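You operate a simulated robot arm through the tools that you are given. There is no shell and no other tool.

The job below is to be done with a simulated robot arm. You get a single attempt, and the scene is never put back.

## Task
Drop the two loose rings into the chute, then feed one out.
Fine: it stays on the ledge; pull the chute knob back again.

The check looks at the end state, three seconds after you hand in, the way a careful person would. Anything else that was tipped, shoved, dropped, spilled or broken makes it a failure.

## Robot
A 7-joint arm with a two-finger parallel gripper, fixed in place. Base frame: the origin is at the foot of the arm, x ahead of it, y to its left, z up; the work surface is at about z = 900. Lengths are in mm, angles in rad, forces in N, time in s.
Its first joint turns from -2.304 to 2.304 rad. Payload 3.91 kg.
The tool frame sits at the grasp point between the pads (the TCP): z along the fingers, y along the line on which they close. The tips reach 30 mm beyond it. Largest opening 110 mm; finger width 20, thickness 10; the body of the gripper, 48 by 112 mm, starts 55 mm behind the TCP.
Orientation is told as [roll, pitch, yaw] about the base's x, y, z axes, in that order, counted from this pose: with the fingers straight down and closing along the base's y, the tool's x points along the base's -x, its y along +y and its z along -z.

## Interface
- The arm moves only by the tool send_rows. Its argument "motion" is one flat list of numbers, 7 for each row, row after row: the opening, from 0 (shut) to 1 (fully open), then the shift along the base's x, y, z in cm, then the turn, a rotation vector about the base's x, y, z in rad. In form: [fingers, dx, dy, dz, ax, ay, az, fingers, dx, dy, dz, ax, ay, az, ...]. A call has 1 to 20 rows; each row shifts and turns the commanded pose from where the row before left it. A row lasts 0.2 s, in which the tool goes at most 50 mm and 0.15 rad; a call with a longer step from one row to the next is refused whole, and so is a gripper value outside its range. Where a pose cannot be reached the arm comes as near as it can. A force on the tool above 40 N (or 10 N above the force at the start of the call, whichever is more), or a blocked arm, ends the call early, and 0.2 s more pass. The fingers move at their own pace (about 108 mm/s each) and stop on an object; they squeeze with about 44 N. The grip force told is the motor's: it shows also when the fingers shut on nothing. Time passes only in rows, and 0.2 s behind the last, so rows that do not move let the fingers close. The reply holds the time, the measured pose of the TCP, the force on the tool along the base axes, the opening and the grip force, in the units named above and with some noise, with the torque about the TCP (base axes, N m) and any sound that the robot's microphone picked up.
- Cameras (640 x 400 px; columns grow to the right, rows downward): "scene" is fixed at [222.2, 650, 1460.8]; the picture's right is [-0.95, -0.32, 0.00], its down [-0.07, 0.20, -0.98] and it looks along [0.32, -0.93, -0.21] (base axes); focal length 320 px, centre (320, 200). "wrist" rides on the gripper at [72, 17, -103] in the tool frame; the picture's right is [-0.23, 0.97, 0.00], its down [-0.76, -0.18, -0.62] and it looks along [-0.61, -0.14, 0.78] (tool axes); focal length 222 px, centre (320, 200). There is no depth. A picture from a camera that has moved, and an enlarged one, comes with that camera's place and axes in the base frame and with its lens.
- get_image(camera): a new picture of that camera. No time passes.
- enlarge(camera, box): a new picture of the part [left, top, right, bottom] of that camera's present view, enlarged. No time passes.
- finish_job(): hands the job in; it is judged then, once.

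Nothing tells you positions but the pictures and the camera data. Unless the task says otherwise, let go and move clear before handing in.

The tools are called after "Request:" as a command line: name --argument value ..., lists and objects as JSON in quotes. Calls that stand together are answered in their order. send_rows: Moves the arm, as the interface text tells. Its arguments: {"type":"object","properties":{"motion":{"type":"array","items":{"type":"number"}}},"required":["motion"]} The other tools are called the same way: get_image (camera) takes a picture; enlarge (camera, box) takes an enlarged picture of a part of a camera's view; finish_job () hands the job in.

At the start:

```text
time_s: 0.0
position: [454.8, -550.0, 1209.9]
orientation: [0.002, 0.0, 0.0]
ft_force: [0.4, 0.5, -0.9]
wrist_torque: [-0.03, 0.03, -0.02]
opening: 109.9
grasp_force: 0.1
```

scene: 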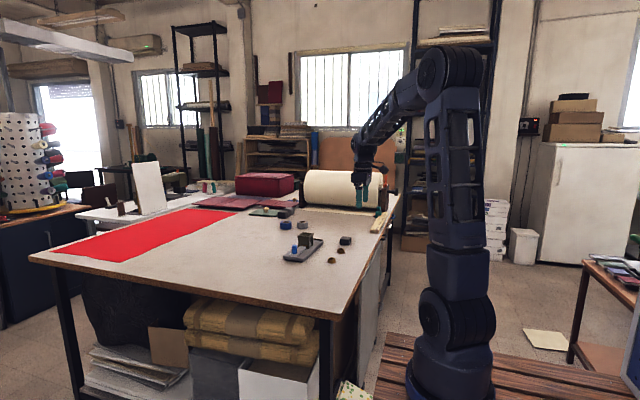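
wrist: 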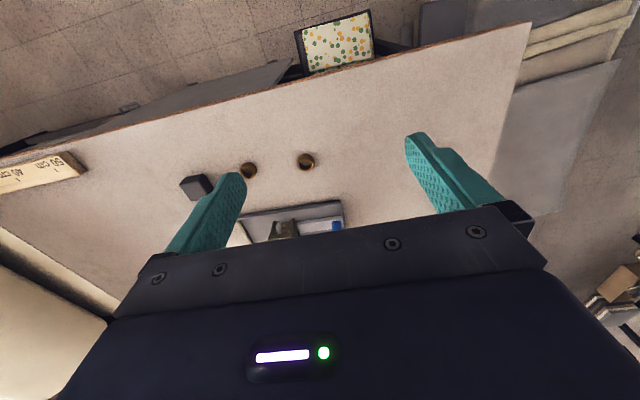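

I see a worktable with a small dispenser (dark base, chute and a blue knob) and two small brown rings near it. I'll zoom in first to locate everything.

Request:
enlarge --camera "scene" --box '[260, 200, 380, 275]'

Request:
enlarge --camera "wrist" --box '[160, 130, 400, 280]'

```text
5.33 times, centred on (320, 238) of scene
camera zoom: at [222.2, 650.0, 1460.8], right [-0.95, -0.32, 0.0], down [-0.07, 0.2, -0.98], along [0.32, -0.93, -0.21], focal length 1705 px, centre (320, 0)
```

zoom: 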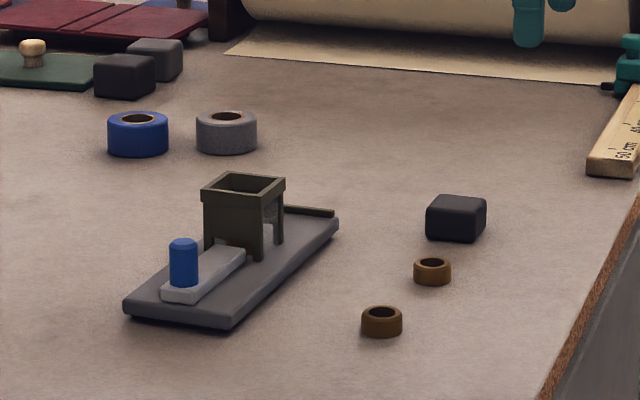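

```text
2.67 times, centred on (280, 205) of wrist
camera zoom: at [383.0, -533.3, 1313.2], right [0.23, 0.97, 0.0], down [0.76, -0.18, 0.62], along [0.61, -0.14, -0.78], focal length 592 px, centre (427, 187)
```

zoom: 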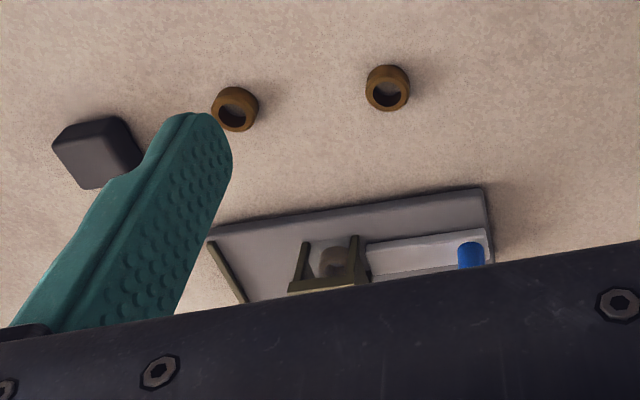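

The two brown rings are at about (599, -614) and (589, -736). The dispenser's knob is near (768, -590), and its square hopper is on the far -y side of the knob. I'll move the wrist camera outward to see the dispenser better.

Request:
send_rows --motion '[1, 4, -1.5, 0, 0, 0, 0, 1, 4, -1.5, 0, 0, 0, 0, 1, 4, -1.5, 0, 0, 0, 0, 1, 0, 0, 0, 0, 0, 0]'

Request:
get_image --camera "wrist"

```text
time_s: 1.0
position: [575.3, -595.4, 1211.1]
orientation: [0.0, 0.002, -0.002]
ft_force: [-0.2, -0.4, -0.2]
wrist_torque: [-0.02, -0.02, 0.03]
opening: 110.0
grasp_force: 0.0
```

```text
taken
camera wrist: at [502.9, -578.3, 1313.2], right [0.23, 0.97, 0.0], down [0.76, -0.18, 0.62], along [0.61, -0.14, -0.78], focal length 222 px, centre (320, 200)
```

wrist: 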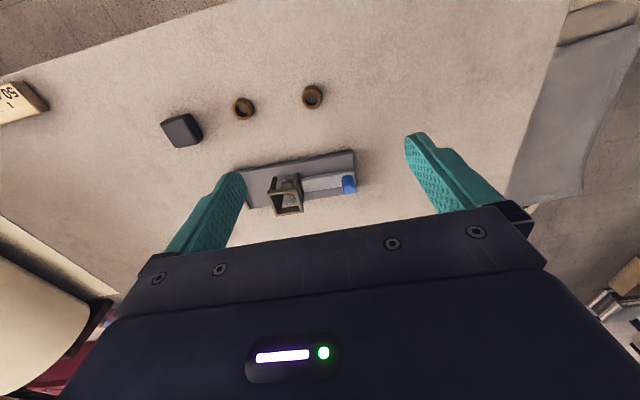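

Request:
enlarge --camera "wrist" --box '[220, 130, 380, 230]'

Request:
enlarge --camera "scene" --box '[278, 225, 342, 265]'

```text
4.00 times, centred on (300, 180) of wrist
camera zoom: at [502.9, -578.3, 1313.2], right [0.23, 0.97, 0.0], down [0.76, -0.18, 0.62], along [0.61, -0.14, -0.78], focal length 888 px, centre (400, 280)
```

zoom: 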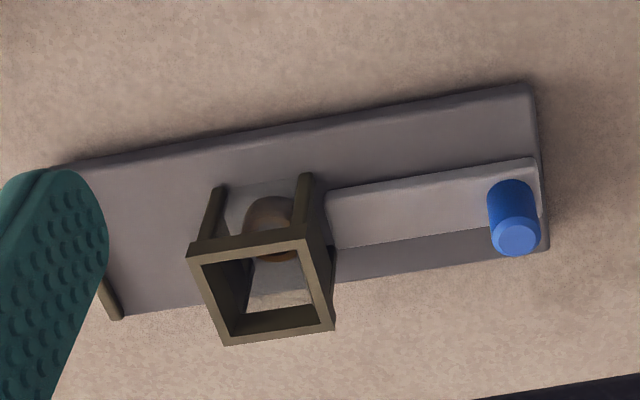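

```text
10.00 times, centred on (310, 245) of scene
camera zoom: at [222.2, 650.0, 1460.8], right [-0.95, -0.32, 0.0], down [-0.07, 0.2, -0.98], along [0.32, -0.93, -0.21], focal length 3197 px, centre (420, -250)
```

zoom: 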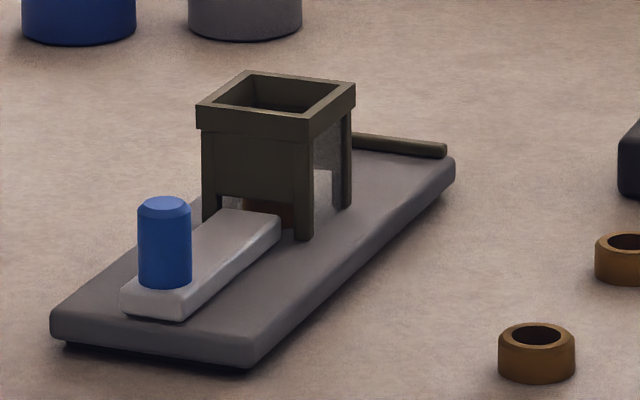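

Request:
enlarge --camera "wrist" --box '[260, 170, 308, 220]'

Request:
enlarge --camera "scene" --box '[294, 228, 326, 252]'

```text
8.00 times, centred on (284, 195) of wrist
camera zoom: at [502.9, -578.3, 1313.2], right [0.23, 0.97, 0.0], down [0.76, -0.18, 0.62], along [0.61, -0.14, -0.78], focal length 1777 px, centre (608, 240)
```

zoom: 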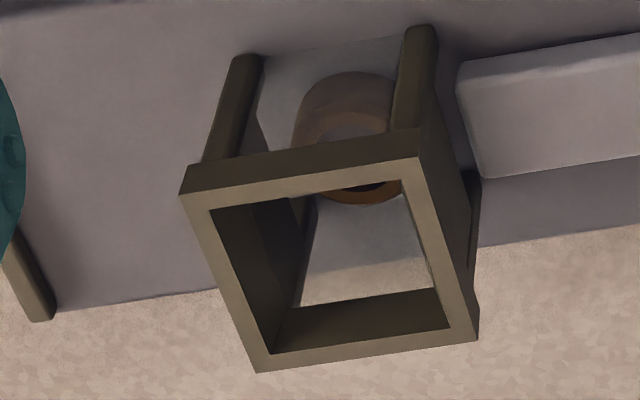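

```text
16.00 times, centred on (310, 240) of scene
camera zoom: at [222.2, 650.0, 1460.8], right [-0.95, -0.32, 0.0], down [-0.07, 0.2, -0.98], along [0.32, -0.93, -0.21], focal length 5116 px, centre (480, -440)
```

zoom: 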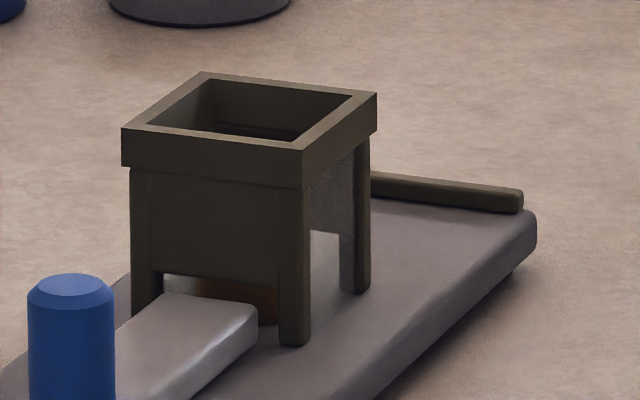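

The hopper's top rim comes out centred near (755, -703) at z≈982, and it is square to the axes with an inner opening of about 45 mm. One ring is already inside at the bottom. The knob slides along -y, and the hopper is at the limit of reach, so I'll check the reach at a safe height first.

Request:
send_rows --motion '[1, 3, -1.8, -1.5, 0, 0, -0.131, 1, 3, -1.8, -1.5, 0, 0, -0.131, 1, 3, -1.8, -1.5, 0, 0, -0.131, 1, 3, -1.8, -1.5, 0, 0, -0.131, 1, 3, -1.8, -1.5, 0, 0, -0.131, 1, 3, -1.8, -1.5, 0, 0, -0.13, 1, 0, 0, 0, 0, 0, 0]'

Request:
get_image --camera "wrist"

Request:
get_image --camera "scene"

```text
time_s: 2.6
position: [755.1, -703.8, 1119.8]
orientation: [0.0, -0.001, -0.787]
ft_force: [0.0, 0.0, 1.6]
wrist_torque: [0.01, -0.01, 0.0]
opening: 109.9
grasp_force: 0.0
```

```text
taken
camera wrist: at [715.9, -640.8, 1222.6], right [0.85, 0.53, 0.0], down [0.41, -0.67, 0.62], along [0.33, -0.53, -0.78], focal length 222 px, centre (320, 200)
```

wrist: 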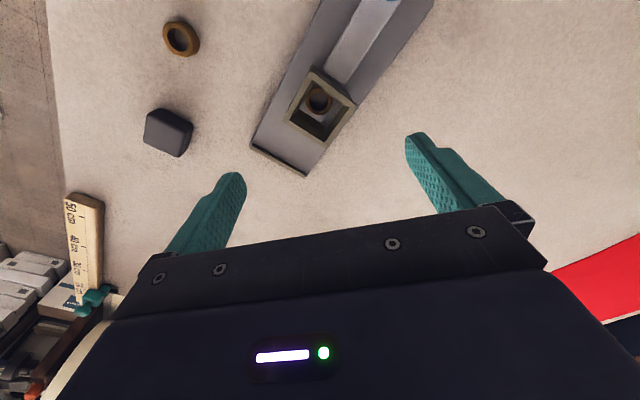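

```text
taken
```

scene: 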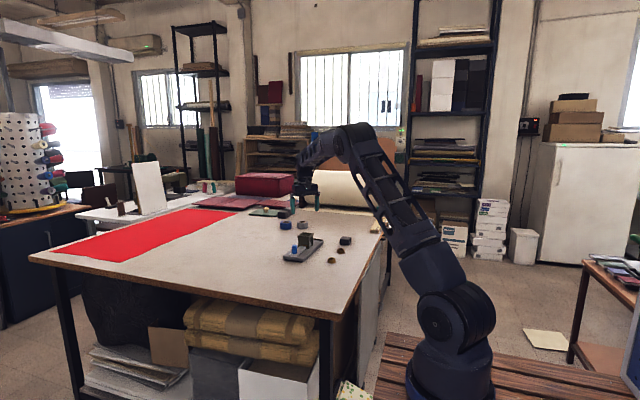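

The pose was reached with the tool straight down at z=1120. I'll enlarge the view of the hopper to refine its position.

Request:
enlarge --camera "wrist" --box '[248, 40, 376, 180]'

Request:
send_rows --motion '[1, 0, 0, -3, 0, 0, 0, 1, 0, 0, -3, 0, 0, 0, 1, 0, 0, -1.5, 0, 0, 0, 1, 0, 0, 0, 0, 0, 0]'

Request:
enlarge --camera "wrist" --box '[240, 20, 400, 180]'

```text
2.86 times, centred on (312, 110) of wrist
camera zoom: at [715.9, -640.8, 1222.6], right [0.85, 0.53, 0.0], down [0.41, -0.67, 0.62], along [0.33, -0.53, -0.78], focal length 635 px, centre (343, 457)
```

zoom: 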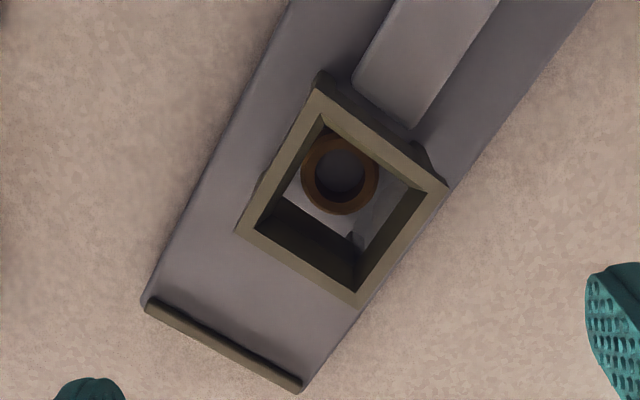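

```text
time_s: 3.6
position: [754.4, -702.6, 1045.4]
orientation: [0.0, -0.001, -0.788]
ft_force: [0.5, 0.5, -0.1]
wrist_torque: [-0.01, 0.01, 0.0]
opening: 110.1
grasp_force: 0.0
```

```text
2.50 times, centred on (320, 100) of wrist
camera zoom: at [715.9, -639.7, 1148.0], right [0.85, 0.53, 0.0], down [0.41, -0.66, 0.62], along [0.33, -0.53, -0.78], focal length 555 px, centre (320, 450)
```

zoom: 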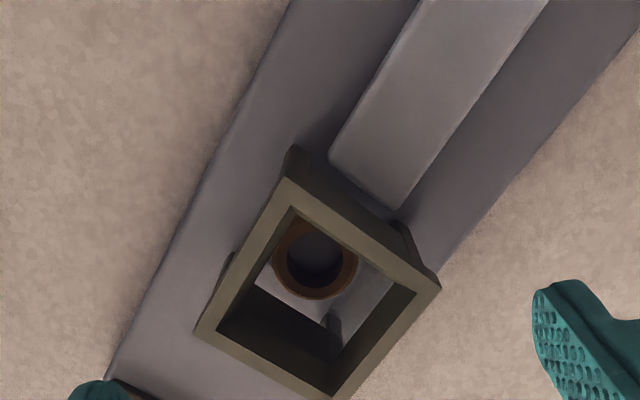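

Request:
send_rows --motion '[1, 0, 0, -1.2, 0, 0, 0, 1, 0, 0, -1.2, 0, 0, 0, 1, 0, 0, 0, 0, 0, 0]'

Request:
enlarge --camera "scene" --box '[270, 190, 370, 275]'

```text
time_s: 4.4
position: [755.0, -703.1, 1020.3]
orientation: [0.001, 0.001, -0.788]
ft_force: [0.8, -2.4, -0.3]
wrist_torque: [0.0, 0.0, 0.0]
opening: 109.9
grasp_force: 0.0
```

```text
4.71 times, centred on (320, 232) of scene
camera zoom: at [222.2, 650.0, 1460.8], right [-0.95, -0.32, 0.0], down [-0.07, 0.2, -0.98], along [0.32, -0.93, -0.21], focal length 1505 px, centre (320, 47)
```

zoom: 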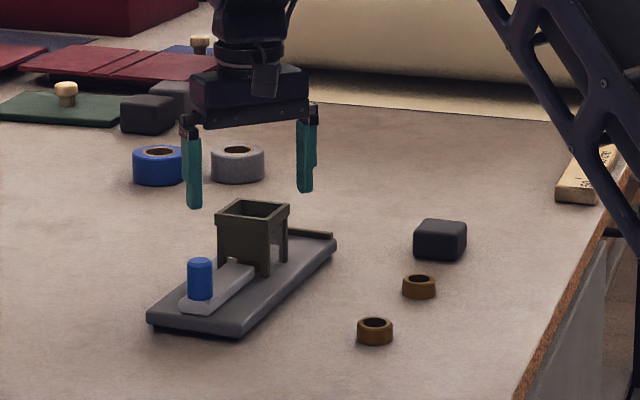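

Straight-down reach over the hopper is fine, and its centre refines to about (754.5, -705). Next I'll go above ring A and check the alignment.

Request:
send_rows --motion '[1, 0, 0, 4, 0, 0, 0, 1, -3.11, 1.78, 0, 0, 0, 0, 1, -3.11, 1.78, 0, 0, 0, 0, 1, -3.11, 1.78, -2, 0, 0, 0, 1, -3.11, 1.78, -2, 0, 0, 0, 1, -3.11, 1.8, -2, 0, 0, 0, 0.6, 0, 0, 0, 0, 0, 0]'

Request:
enlarge --camera "wrist" --box '[200, 80, 440, 230]'

```text
time_s: 6.0
position: [600.3, -615.8, 999.4]
orientation: [0.0, 0.0, -0.785]
ft_force: [-0.7, 1.0, -0.1]
wrist_torque: [-0.03, -0.01, -0.01]
opening: 65.9
grasp_force: 0.1
```

```text
2.67 times, centred on (320, 155) of wrist
camera zoom: at [560.9, -551.7, 1103.2], right [0.85, 0.53, 0.0], down [0.41, -0.66, 0.62], along [0.33, -0.53, -0.78], focal length 592 px, centre (320, 320)
```

zoom: 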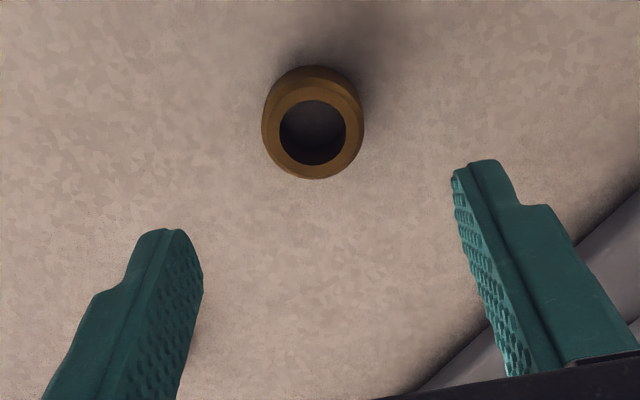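

The ring's centre is about (597, -614), so I'll nudge 3 mm, descend and grip it with the finger tips.

Request:
send_rows --motion '[0.6, -0.3, 0.15, -2, 0, 0, 0, 0.6, 0, 0, -2.5, 0, 0, 0, 0.6, 0, 0, -1.5, 0, 0, 0, 0.6, 0, 0, -0.5, 0, 0, 0, 0, 0, 0, 0, 0, 0, 0, 0, 0, 0, 0, 0, 0, 0, 0, 0, 0, 0, 0, 0, 0]'

Request:
get_image --camera "wrist"

Request:
enlarge --camera "scene" --box '[310, 215, 374, 275]'

```text
time_s: 7.6
position: [597.3, -612.0, 936.5]
orientation: [0.001, -0.002, -0.786]
ft_force: [-0.1, 0.3, -0.4]
wrist_torque: [0.0, 0.01, 0.01]
opening: 31.9
grasp_force: 44.1
```

```text
taken
camera wrist: at [558.2, -549.6, 1038.9], right [0.85, 0.53, 0.0], down [0.41, -0.66, 0.62], along [0.33, -0.53, -0.78], focal length 222 px, centre (320, 200)
```

wrist: 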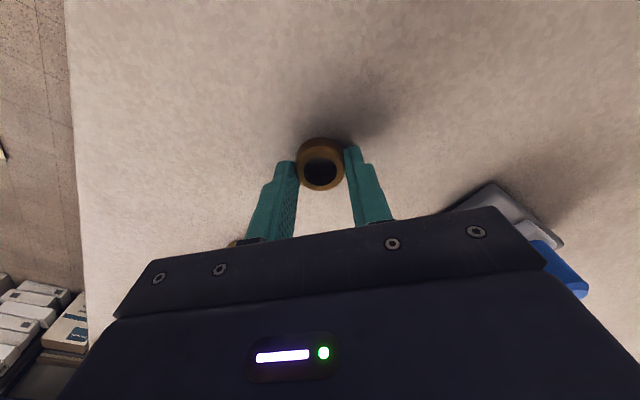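

```text
6.67 times, centred on (342, 245) of scene
camera zoom: at [222.2, 650.0, 1460.8], right [-0.95, -0.32, 0.0], down [-0.07, 0.2, -0.98], along [0.32, -0.93, -0.21], focal length 2132 px, centre (173, -100)
```

zoom: 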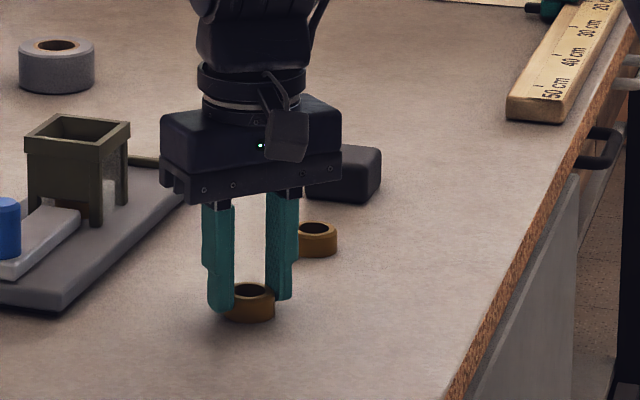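

Ring A is gripped, with the fingers at 31.9 mm. I'll lift it and check how it hangs relative to the TCP.

Request:
send_rows --motion '[0, 0, 0, 3, 0, 0, 0, 0, 0, 0, 4, 0, 0, 0, 0, 0, 0, 4, 0, 0, 0, 0, 0, 0, 1.5, 0, 0, 0, 0, 0, 0, 0, 0, 0, 0]'

Request:
enlarge --camera "wrist" --box '[240, 100, 400, 200]'

```text
time_s: 8.8
position: [595.9, -613.4, 1061.9]
orientation: [-0.001, -0.001, -0.786]
ft_force: [-0.6, -0.5, 0.6]
wrist_torque: [0.0, 0.0, 0.03]
opening: 31.5
grasp_force: 43.6
```

```text
4.00 times, centred on (320, 150) of wrist
camera zoom: at [558.9, -549.5, 1164.2], right [0.85, 0.53, 0.0], down [0.41, -0.66, 0.62], along [0.33, -0.53, -0.78], focal length 888 px, centre (320, 400)
```

zoom: 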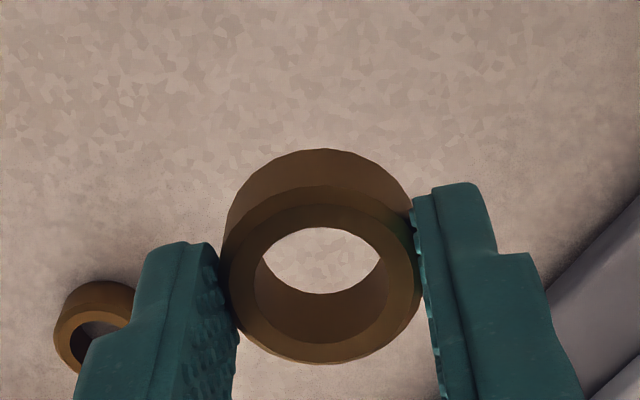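

Request:
send_rows --motion '[0, 3.16, -1.86, 0, 0, 0, 0, 0, 3.16, -1.86, 0, 0, 0, 0, 0, 3.16, -1.86, 0, 0, 0, 0, 0, 3.16, -1.86, 0, 0, 0, 0, 0, 3.16, -1.86, 0, 0, 0, 0, 0, 0, 0, -1.5, 0, 0, 0, 0, 0, 0, -1, 0, 0, 0, 0, 0, 0, 0, 0, 0, 0]'

Request:
enlarge --camera "wrist" --box '[240, 90, 400, 200]'

Request:
enlarge --camera "scene" --box '[280, 200, 344, 260]'

```text
time_s: 10.6
position: [754.4, -705.3, 1036.6]
orientation: [0.0, 0.001, -0.788]
ft_force: [-0.3, 0.8, -0.2]
wrist_torque: [0.05, 0.01, 0.01]
opening: 32.2
grasp_force: 43.2
```

```text
3.64 times, centred on (320, 145) of wrist
camera zoom: at [715.8, -642.4, 1139.4], right [0.85, 0.53, 0.0], down [0.41, -0.66, 0.62], along [0.33, -0.53, -0.78], focal length 808 px, centre (320, 400)
```

zoom: 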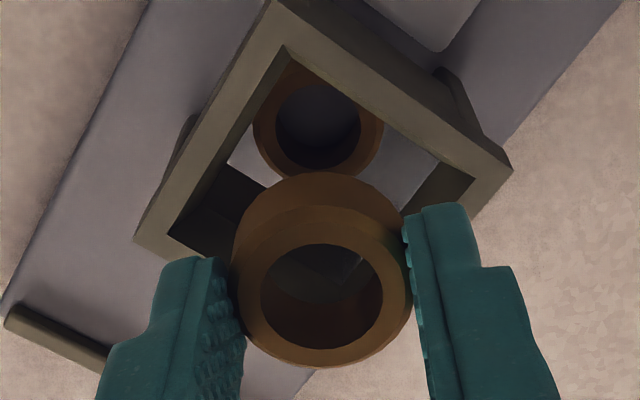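

```text
6.67 times, centred on (312, 230) of scene
camera zoom: at [222.2, 650.0, 1460.8], right [-0.95, -0.32, 0.0], down [-0.07, 0.2, -0.98], along [0.32, -0.93, -0.21], focal length 2132 px, centre (373, 0)
```

zoom: 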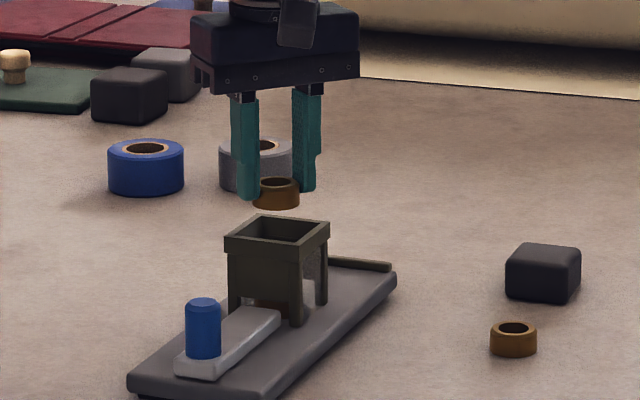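

Ring A is centred over the hopper to within about 1 mm. I'll lower it so its bottom enters the mouth, then release.

Request:
send_rows --motion '[0, 0, 0, -1, 0, 0, 0, 0, 0, 0, -1, 0, 0, 0, 0, 0, 0, 0, 0, 0, 0]'

Request:
enlarge --camera "scene" --box '[280, 200, 344, 260]'

Request:
enlarge --camera "wrist" --box '[240, 90, 400, 200]'

```text
time_s: 11.4
position: [755.8, -705.9, 1016.6]
orientation: [0.0, 0.0, -0.789]
ft_force: [-0.6, -0.6, 0.0]
wrist_torque: [0.02, -0.01, 0.03]
opening: 32.1
grasp_force: 44.1
```

```text
6.67 times, centred on (312, 230) of scene
camera zoom: at [222.2, 650.0, 1460.8], right [-0.95, -0.32, 0.0], down [-0.07, 0.2, -0.98], along [0.32, -0.93, -0.21], focal length 2132 px, centre (373, 0)
```

zoom: 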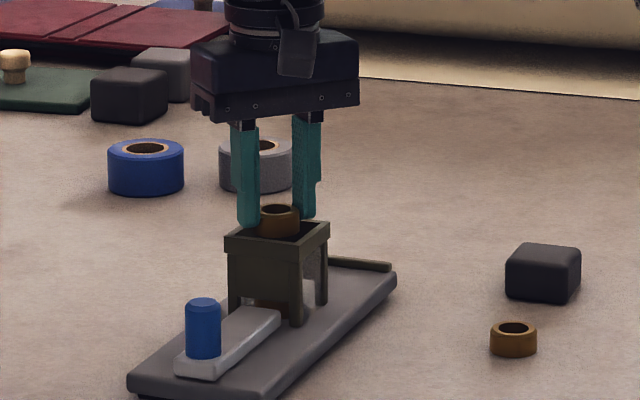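

```text
3.64 times, centred on (320, 145) of wrist
camera zoom: at [716.0, -642.4, 1119.3], right [0.85, 0.53, 0.0], down [0.41, -0.66, 0.62], along [0.33, -0.53, -0.78], focal length 808 px, centre (320, 400)
```

zoom: 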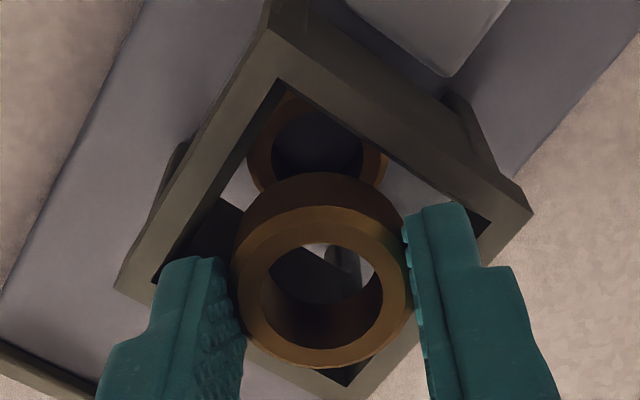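

Request:
send_rows --motion '[0.5, 0, 0, 0, 0, 0, 0, 0.5, 0, 0, 0, 0, 0, 0, 0.5, 0, 0, 2, 0, 0, 0, 0.5, 0, 0, 2.5, 0, 0, 0, 0.5, 0, 0, 0, 0, 0, 0]'

Request:
enlarge --camera "wrist" --box '[240, 60, 400, 180]'

Request:
enlarge --camera "scene" --box '[280, 220, 344, 270]'

```text
time_s: 12.6
position: [756.0, -706.0, 1062.0]
orientation: [0.0, 0.0, -0.784]
ft_force: [0.5, -0.3, 0.7]
wrist_torque: [-0.03, -0.03, 0.02]
opening: 55.0
grasp_force: 0.0
```

```text
3.33 times, centred on (320, 120) of wrist
camera zoom: at [715.9, -642.5, 1164.4], right [0.85, 0.53, 0.0], down [0.41, -0.66, 0.62], along [0.33, -0.53, -0.78], focal length 740 px, centre (320, 467)
```

zoom: 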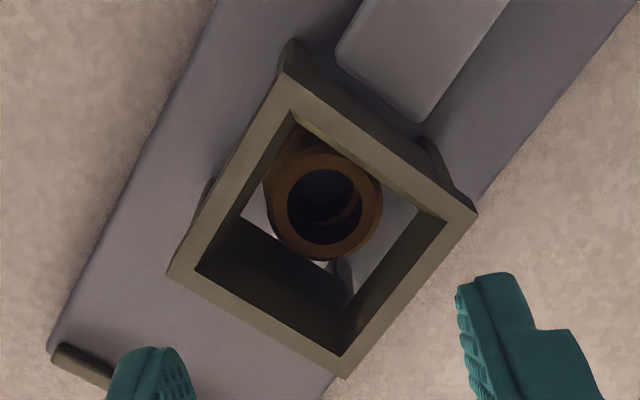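

```text
8.00 times, centred on (312, 245) of scene
camera zoom: at [222.2, 650.0, 1460.8], right [-0.95, -0.32, 0.0], down [-0.07, 0.2, -0.98], along [0.32, -0.93, -0.21], focal length 2558 px, centre (384, -160)
```

zoom: 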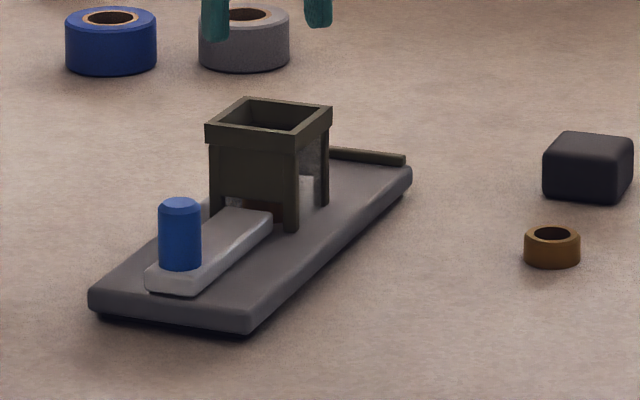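

Ring A is lying flat on the first ring inside the hopper. Next is ring B near (588, -736).

Request:
send_rows --motion '[0.6, -3.32, -0.62, 0, 0, 0, 0, 0.6, -3.32, -0.62, 0, 0, 0, 0, 0.6, -3.32, -0.62, -2, 0, 0, 0, 0.6, -3.32, -0.62, -2, 0, 0, 0, 0.6, -3.32, -0.62, -2, 0, 0, 0, 0.6, 0, 0, 0, 0, 0, 0]'

Request:
enlarge --camera "wrist" --box '[200, 80, 440, 230]'

```text
time_s: 14.0
position: [588.7, -737.5, 1001.5]
orientation: [-0.001, 0.001, -0.788]
ft_force: [-0.4, 0.1, 0.7]
wrist_torque: [0.04, 0.02, 0.02]
opening: 66.3
grasp_force: 0.1
```

```text
2.67 times, centred on (320, 155) of wrist
camera zoom: at [548.4, -674.1, 1103.8], right [0.85, 0.53, 0.0], down [0.41, -0.66, 0.62], along [0.33, -0.53, -0.78], focal length 592 px, centre (320, 320)
```

zoom: 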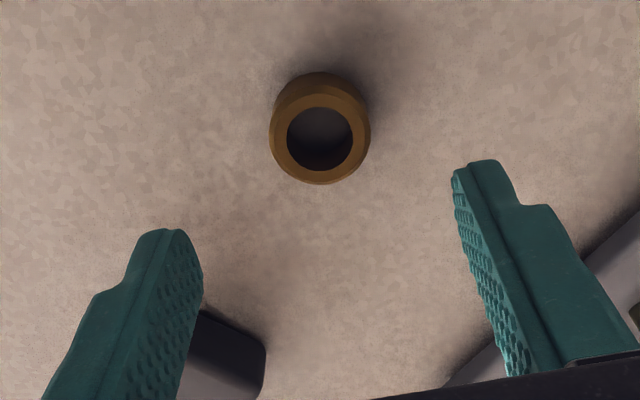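

Request:
send_rows --motion '[0.6, -0.05, -0.2, -2, 0, 0, 0, 0.6, 0, 0, -2.5, 0, 0, 0, 0.6, 0, 0, -1.5, 0, 0, 0, 0.6, 0, 0, -0.5, 0, 0, 0, 0, 0, 0, 0, 0, 0, 0, 0, 0, 0, 0, 0, 0, 0, 0, 0, 0, 0, 0, 0, 0, 0, 0, 0, 3, 0, 0, 0, 0, 0, 0, 4, 0, 0, 0, 0, 0, 0, 4, 0, 0, 0, 0, 0, 0, 1.5, 0, 0, 0, 0, 0, 0, 0, 0, 0, 0]'

Request:
enlarge --camera "wrist" --box '[240, 100, 400, 200]'

Request:
enlarge --camera "scene" --box '[280, 200, 380, 270]'

```text
time_s: 16.6
position: [588.4, -739.6, 1061.3]
orientation: [-0.002, 0.001, -0.785]
ft_force: [0.0, -0.1, 0.3]
wrist_torque: [-0.01, -0.01, -0.04]
opening: 32.1
grasp_force: 44.0
```

```text
4.00 times, centred on (320, 150) of wrist
camera zoom: at [549.0, -675.6, 1163.8], right [0.85, 0.53, 0.0], down [0.41, -0.66, 0.62], along [0.33, -0.53, -0.78], focal length 888 px, centre (320, 400)
```

zoom: 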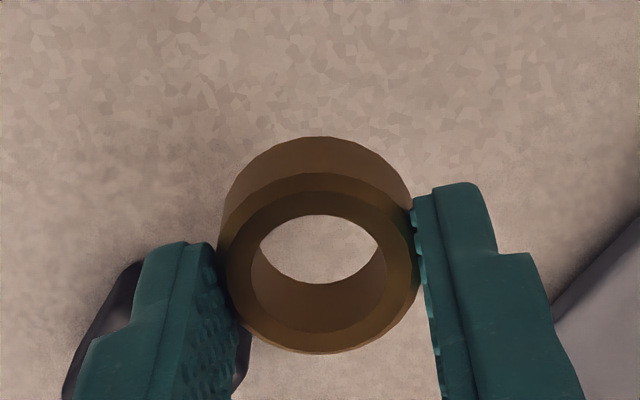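

```text
5.71 times, centred on (330, 235) of scene
camera zoom: at [222.2, 650.0, 1460.8], right [-0.95, -0.32, 0.0], down [-0.07, 0.2, -0.98], along [0.32, -0.93, -0.21], focal length 1827 px, centre (263, 0)
```

zoom: 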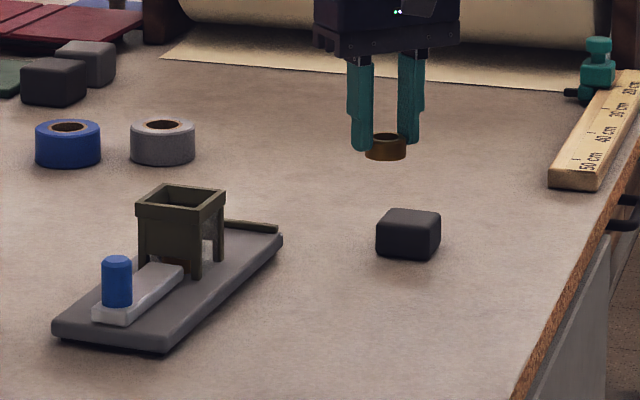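

Ring B is held about 1.5 mm outward of the TCP, and I'll correct for that when moving back over the hopper.

Request:
send_rows --motion '[0, 3.32, 0.69, 0, 0, 0, 0, 0, 3.32, 0.69, 0, 0, 0, 0, 0, 3.32, 0.69, 0, 0, 0, 0, 0, 3.32, 0.69, 0, 0, 0, 0, 0, 3.3, 0.69, 0, 0, 0, 0, 0, 0, 0, -1.5, 0, 0, 0, 0, 0, 0, -2, 0, 0, 0, 0, 0, 0, -1, 0, 0, 0, 0, 0, 0, 0, 0, 0, 0]'

Request:
enlarge --camera "wrist" --box '[240, 90, 400, 200]'

Request:
enlarge --camera "scene" --box '[280, 200, 344, 260]'

```text
time_s: 18.6
position: [752.9, -704.3, 1016.1]
orientation: [0.0, 0.0, -0.785]
ft_force: [0.3, -0.3, 0.3]
wrist_torque: [-0.02, -0.02, -0.02]
opening: 32.3
grasp_force: 43.7
```

```text
3.64 times, centred on (320, 145) of wrist
camera zoom: at [715.0, -641.1, 1118.6], right [0.85, 0.53, 0.0], down [0.41, -0.66, 0.62], along [0.33, -0.53, -0.78], focal length 808 px, centre (320, 400)
```

zoom: 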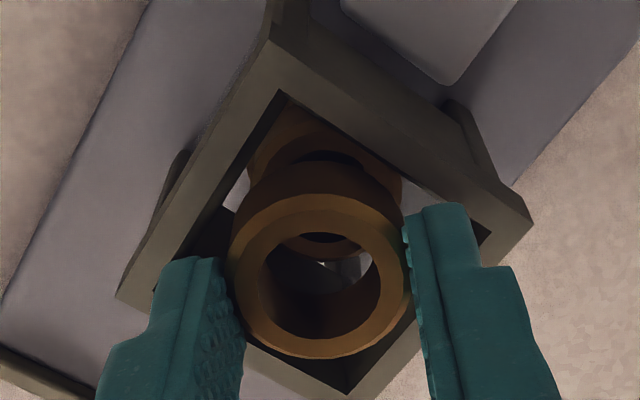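

```text
6.67 times, centred on (312, 230) of scene
camera zoom: at [222.2, 650.0, 1460.8], right [-0.95, -0.32, 0.0], down [-0.07, 0.2, -0.98], along [0.32, -0.93, -0.21], focal length 2132 px, centre (373, 0)
```

zoom: 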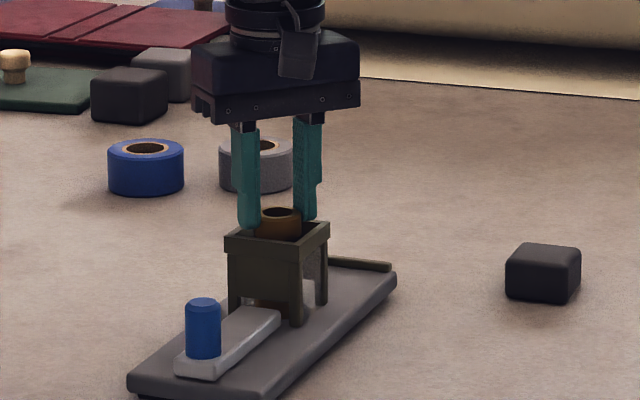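

Request:
send_rows --motion '[0.5, 0, 0, 0, 0, 0, 0, 0.5, 0, 0, 0, 0, 0, 0, 0.5, 0, 0, 2, 0, 0, 0, 0.5, 0, 0, 4, 0, 0, 0, 0.5, 0, 0, 4, 0, 0, 0, 0.5, 0, 0, 0, 0, 0, 0]'

Request:
enlarge --camera "wrist" --box '[220, 20, 420, 180]'

Request:
enlarge --camera "scene" --box '[280, 220, 344, 270]'

```text
time_s: 20.0
position: [753.4, -705.7, 1118.1]
orientation: [-0.001, -0.001, -0.787]
ft_force: [-0.6, 0.3, 0.1]
wrist_torque: [0.0, -0.02, -0.02]
opening: 55.1
grasp_force: 0.1
```

```text
2.50 times, centred on (320, 100) of wrist
camera zoom: at [714.7, -641.6, 1219.8], right [0.85, 0.53, 0.0], down [0.41, -0.66, 0.62], along [0.33, -0.53, -0.78], focal length 555 px, centre (320, 450)
```

zoom: 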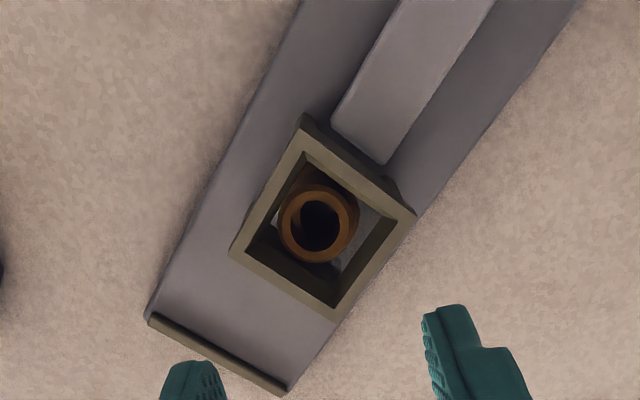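

```text
8.00 times, centred on (312, 245) of scene
camera zoom: at [222.2, 650.0, 1460.8], right [-0.95, -0.32, 0.0], down [-0.07, 0.2, -0.98], along [0.32, -0.93, -0.21], focal length 2558 px, centre (384, -160)
```

zoom: 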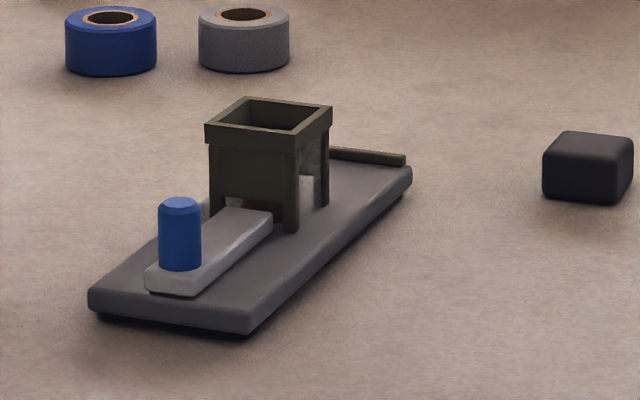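

All three rings are stacked in the hopper. Now I'll go above the knob, turning the gripper so it closes across the slide direction.

Request:
send_rows --motion '[0.6, 0.1, 2, 0, 0, 0, -0.135, 0.6, 0.1, 2, 0, 0, 0, -0.135, 0.6, 0.1, 2, 0, 0, 0, -0.135, 0.6, 0.1, 2, 0, 0, 0, -0.135, 0.6, 0.1, 2, 0, 0, 0, -0.135, 0.6, 0.1, 2.2, 0, 0, 0, -0.135, 0.6, 0, 0, 0, 0, 0, 0]'

Request:
get_image --camera "wrist"

Request:
enlarge --camera "wrist" --box '[240, 50, 400, 200]'

```text
time_s: 21.6
position: [759.3, -583.9, 1116.7]
orientation: [-0.001, -0.001, -1.598]
ft_force: [0.1, 0.9, 0.2]
wrist_torque: [-0.01, 0.0, 0.0]
opening: 65.8
grasp_force: 0.1
```

```text
taken
camera wrist: at [778.8, -510.4, 1218.8], right [0.97, -0.25, 0.0], down [-0.2, -0.76, 0.62], along [-0.16, -0.6, -0.78], focal length 222 px, centre (320, 200)
```

wrist: 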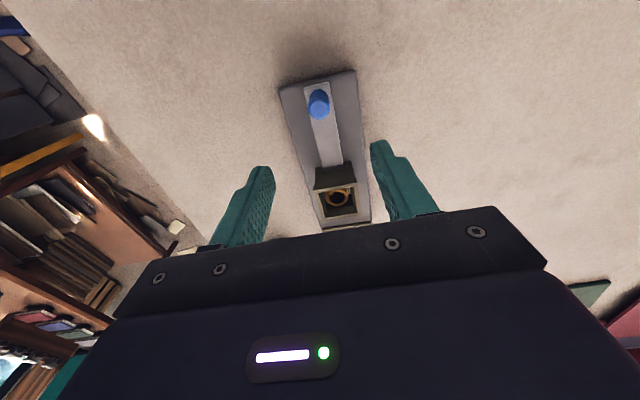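

```text
2.67 times, centred on (320, 125) of wrist
camera zoom: at [778.8, -510.4, 1218.8], right [0.97, -0.25, 0.0], down [-0.2, -0.76, 0.62], along [-0.16, -0.6, -0.78], focal length 592 px, centre (320, 400)
```

zoom: 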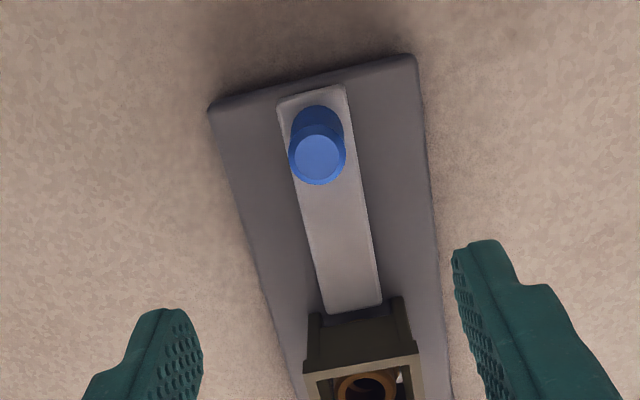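

The knob top is at about (759.6, -581.6), directly under the tool. I'll descend around it and check before closing.

Request:
send_rows --motion '[0.6, 0, 0, -4, 0, 0, 0, 0.6, 0, 0, -4, 0, 0, 0, 0.6, 0, 0, -3.5, 0, 0, 0, 0.6, 0, 0, 0, 0, 0, 0]'

Request:
enlarge --camera "wrist" --box '[220, 80, 420, 220]'

Request:
enlarge --camera "scene" --box '[270, 210, 344, 270]'

```text
time_s: 22.6
position: [759.0, -582.4, 1002.0]
orientation: [0.0, 0.001, -1.594]
ft_force: [-0.4, 0.2, -1.0]
wrist_torque: [-0.01, -0.03, 0.02]
opening: 66.0
grasp_force: 0.1
```

```text
2.86 times, centred on (320, 150) of wrist
camera zoom: at [778.7, -510.9, 1104.2], right [0.97, -0.25, 0.0], down [-0.2, -0.76, 0.62], along [-0.16, -0.6, -0.78], focal length 635 px, centre (320, 343)
```

zoom: 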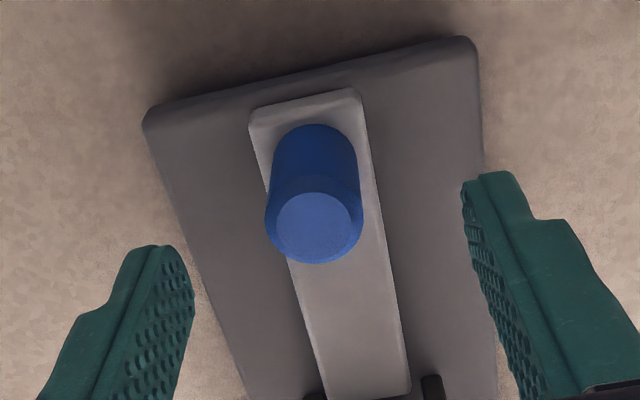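

```text
6.67 times, centred on (307, 240) of scene
camera zoom: at [222.2, 650.0, 1460.8], right [-0.95, -0.32, 0.0], down [-0.07, 0.2, -0.98], along [0.32, -0.93, -0.21], focal length 2132 px, centre (407, -67)
```

zoom: 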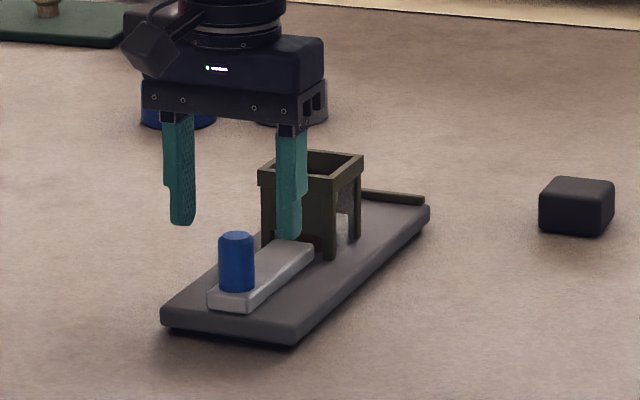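

Request:
send_rows --motion '[0.6, -0.05, 0, -1.5, 0, 0, 0, 0.6, 0, 0, -1.6, 0, 0, 0, 0.4, 0, 0, 0, 0, 0, 0, 0.3, 0, 0, 0, 0, 0, 0]'

Request:
enlarge --camera "wrist" --box '[220, 80, 420, 220]'

Request:
enlarge --camera "scene" --box '[270, 210, 344, 270]'

```text
time_s: 23.6
position: [758.8, -583.5, 970.4]
orientation: [0.0, 0.0, -1.596]
ft_force: [0.0, -0.2, 0.9]
wrist_torque: [-0.02, 0.03, -0.01]
opening: 33.0
grasp_force: 0.1
```

```text
2.86 times, centred on (320, 150) of wrist
camera zoom: at [778.3, -510.7, 1072.7], right [0.97, -0.25, 0.0], down [-0.2, -0.76, 0.62], along [-0.16, -0.6, -0.78], focal length 635 px, centre (320, 343)
```

zoom: 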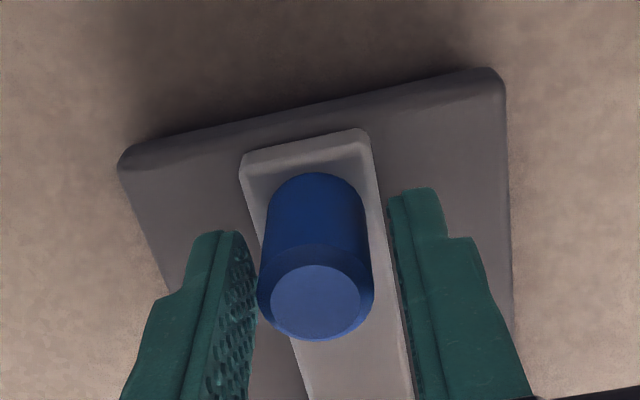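

```text
6.67 times, centred on (307, 240) of scene
camera zoom: at [222.2, 650.0, 1460.8], right [-0.95, -0.32, 0.0], down [-0.07, 0.2, -0.98], along [0.32, -0.93, -0.21], focal length 2132 px, centre (407, -67)
```

zoom: 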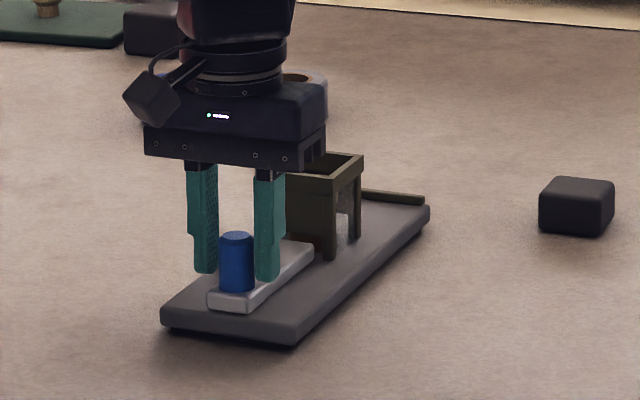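

Request:
send_rows --motion '[0.3, -0.1, 0, 0, 0, 0, 0, 0.22, 0, 0, 0, 0, 0, 0, 0, 0, 0, 0, 0, 0, 0, 0, 0, 0, 0, 0, 0, 0]'

Request:
enlarge --camera "wrist" --box '[220, 80, 420, 220]'

```text
time_s: 24.6
position: [759.3, -581.9, 969.8]
orientation: [0.001, 0.0, -1.595]
ft_force: [7.0, -1.0, 1.3]
wrist_torque: [-0.25, 0.31, 0.04]
opening: 23.6
grasp_force: 43.7
```

```text
2.86 times, centred on (320, 150) of wrist
camera zoom: at [777.6, -510.5, 1072.8], right [0.97, -0.25, 0.0], down [-0.2, -0.76, 0.62], along [-0.16, -0.6, -0.78], focal length 635 px, centre (320, 343)
```

zoom: 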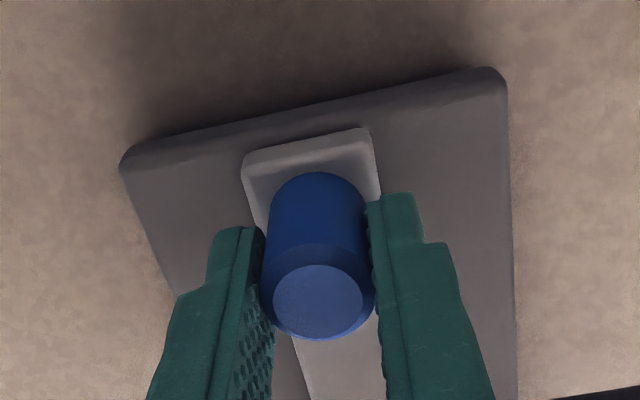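

The knob is gripped, with a slight 7 N sideways load. I'll relieve that, then push along the slide axis (about -y) in small steps while watching the force.

Request:
send_rows --motion '[0, 0.08, 0, 0, 0, 0, 0, 0, -0.03, -1, 0, 0, 0, 0, 0, -0.035, -1, 0, 0, 0, 0, 0, 0, 0, 0, 0, 0, 0]'

Request:
enlarge --camera "scene" --box '[270, 210, 344, 270]'

```text
time_s: 25.6
position: [757.3, -601.5, 969.5]
orientation: [-0.001, 0.0, -1.595]
ft_force: [-7.8, -0.4, -0.4]
wrist_torque: [0.16, -0.19, -0.05]
opening: 23.3
grasp_force: 44.4
```

```text
6.67 times, centred on (307, 240) of scene
camera zoom: at [222.2, 650.0, 1460.8], right [-0.95, -0.32, 0.0], down [-0.07, 0.2, -0.98], along [0.32, -0.93, -0.21], focal length 2132 px, centre (407, -67)
```

zoom: 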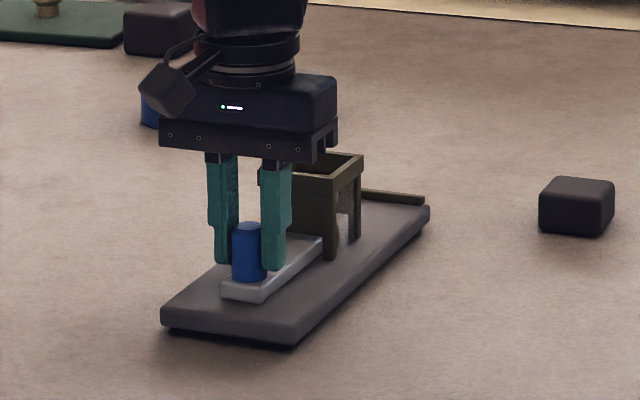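

Request:
send_rows --motion '[0, -0.08, -0.75, 0, 0, 0, 0, 0, -0.04, -0.75, 0, 0, 0, 0, 0, 0, 0, 0, 0, 0, 0]'

Request:
enlarge --camera "scene" --box '[270, 210, 344, 270]'

```text
time_s: 26.4
position: [757.3, -616.0, 970.9]
orientation: [0.0, -0.001, -1.595]
ft_force: [-0.6, 0.0, -0.1]
wrist_torque: [0.3, -0.34, 0.03]
opening: 23.2
grasp_force: 44.1
```

```text
6.67 times, centred on (307, 240) of scene
camera zoom: at [222.2, 650.0, 1460.8], right [-0.95, -0.32, 0.0], down [-0.07, 0.2, -0.98], along [0.32, -0.93, -0.21], focal length 2132 px, centre (407, -67)
```

zoom: 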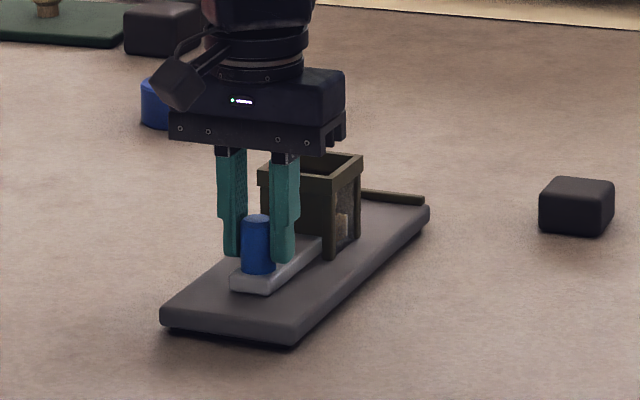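

Request:
send_rows --motion '[0, -0.03, -0.75, 0, 0, 0, 0, 0, -0.03, -0.75, 0, 0, 0, 0, 0, 0, 0, 0, 0, 0, 0]'

Request:
enlarge --camera "scene" --box '[270, 210, 344, 270]'

Request:
get_image --camera "wrist"

```text
time_s: 27.2
position: [756.6, -632.3, 970.9]
orientation: [-0.001, 0.0, -1.597]
ft_force: [2.9, -0.2, 0.4]
wrist_torque: [0.34, -0.61, -0.03]
opening: 23.2
grasp_force: 43.7
```

```text
6.67 times, centred on (307, 240) of scene
camera zoom: at [222.2, 650.0, 1460.8], right [-0.95, -0.32, 0.0], down [-0.07, 0.2, -0.98], along [0.32, -0.93, -0.21], focal length 2132 px, centre (407, -67)
```

zoom: 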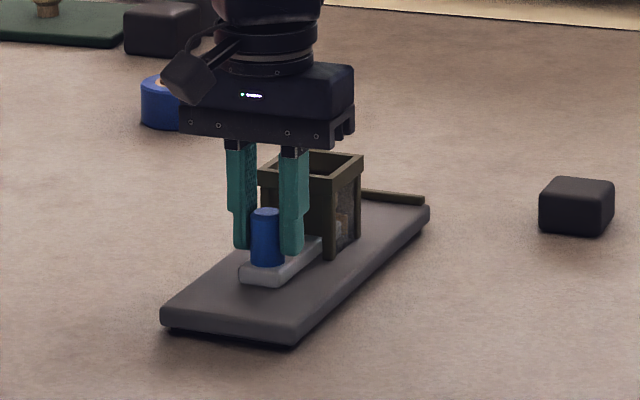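

```text
taken
camera wrist: at [776.1, -560.3, 1073.0], right [0.97, -0.25, 0.0], down [-0.2, -0.76, 0.62], along [-0.16, -0.6, -0.78], focal length 222 px, centre (320, 200)
```

wrist: 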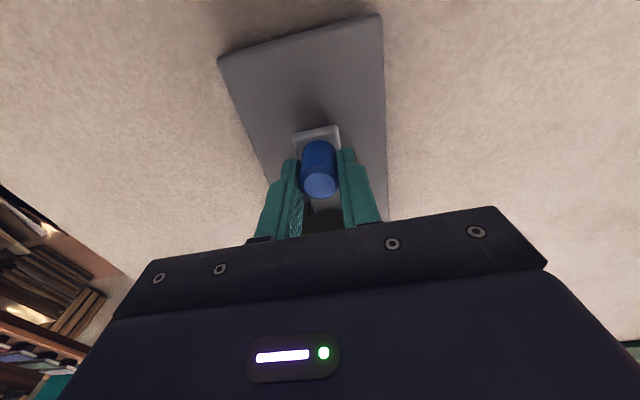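

Request:
send_rows --motion '[0, 0.0, -0.5, 0, 0, 0, 0, 0, -0.02, -0.5, 0, 0, 0, 0, 0, 0, 0, 0, 0, 0, 0]'

Request:
enlarge --camera "scene" --box '[270, 210, 344, 270]'

```text
time_s: 28.0
position: [756.2, -642.8, 969.3]
orientation: [0.0, -0.001, -1.595]
ft_force: [2.2, 1.2, 0.2]
wrist_torque: [0.06, -0.53, 0.06]
opening: 23.3
grasp_force: 44.0
```

```text
6.67 times, centred on (307, 240) of scene
camera zoom: at [222.2, 650.0, 1460.8], right [-0.95, -0.32, 0.0], down [-0.07, 0.2, -0.98], along [0.32, -0.93, -0.21], focal length 2132 px, centre (407, -67)
```

zoom: 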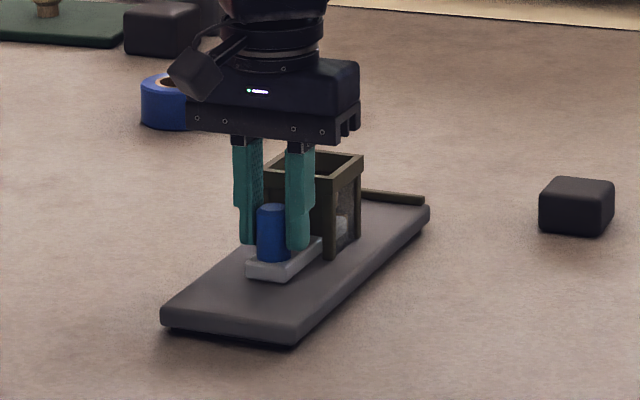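

Request:
enlarge --camera "scene" --box '[300, 225, 332, 250]'

```text
16.00 times, centred on (316, 238) of scene
camera zoom: at [222.2, 650.0, 1460.8], right [-0.95, -0.32, 0.0], down [-0.07, 0.2, -0.98], along [0.32, -0.93, -0.21], focal length 5116 px, centre (384, -400)
```

zoom: 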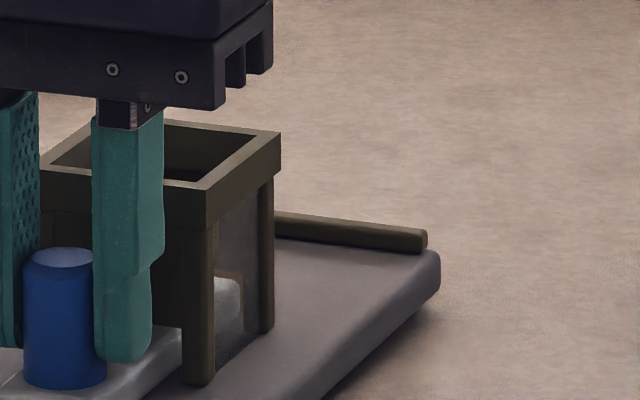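

No stop has been felt after 60 mm, so I'll continue gently in small steps toward the end of the stroke.

Request:
send_rows --motion '[0, -0.01, -0.3, 0, 0, 0, 0, 0, -0.01, -0.3, 0, 0, 0, 0, 0, 0, 0, 0, 0, 0, 0]'

Request:
enlarge --camera "scene" --box '[300, 225, 332, 250]'

```text
time_s: 28.8
position: [756.5, -649.6, 970.8]
orientation: [0.001, -0.001, -1.595]
ft_force: [-1.8, -0.9, -0.7]
wrist_torque: [0.14, -0.36, 0.06]
opening: 23.3
grasp_force: 44.0
```

```text
16.00 times, centred on (316, 238) of scene
camera zoom: at [222.2, 650.0, 1460.8], right [-0.95, -0.32, 0.0], down [-0.07, 0.2, -0.98], along [0.32, -0.93, -0.21], focal length 5116 px, centre (384, -400)
```

zoom: 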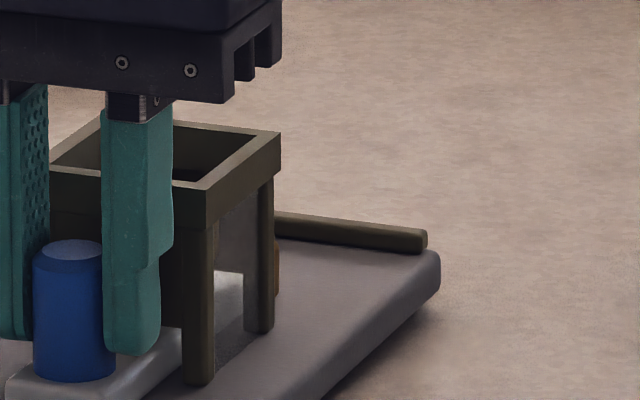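

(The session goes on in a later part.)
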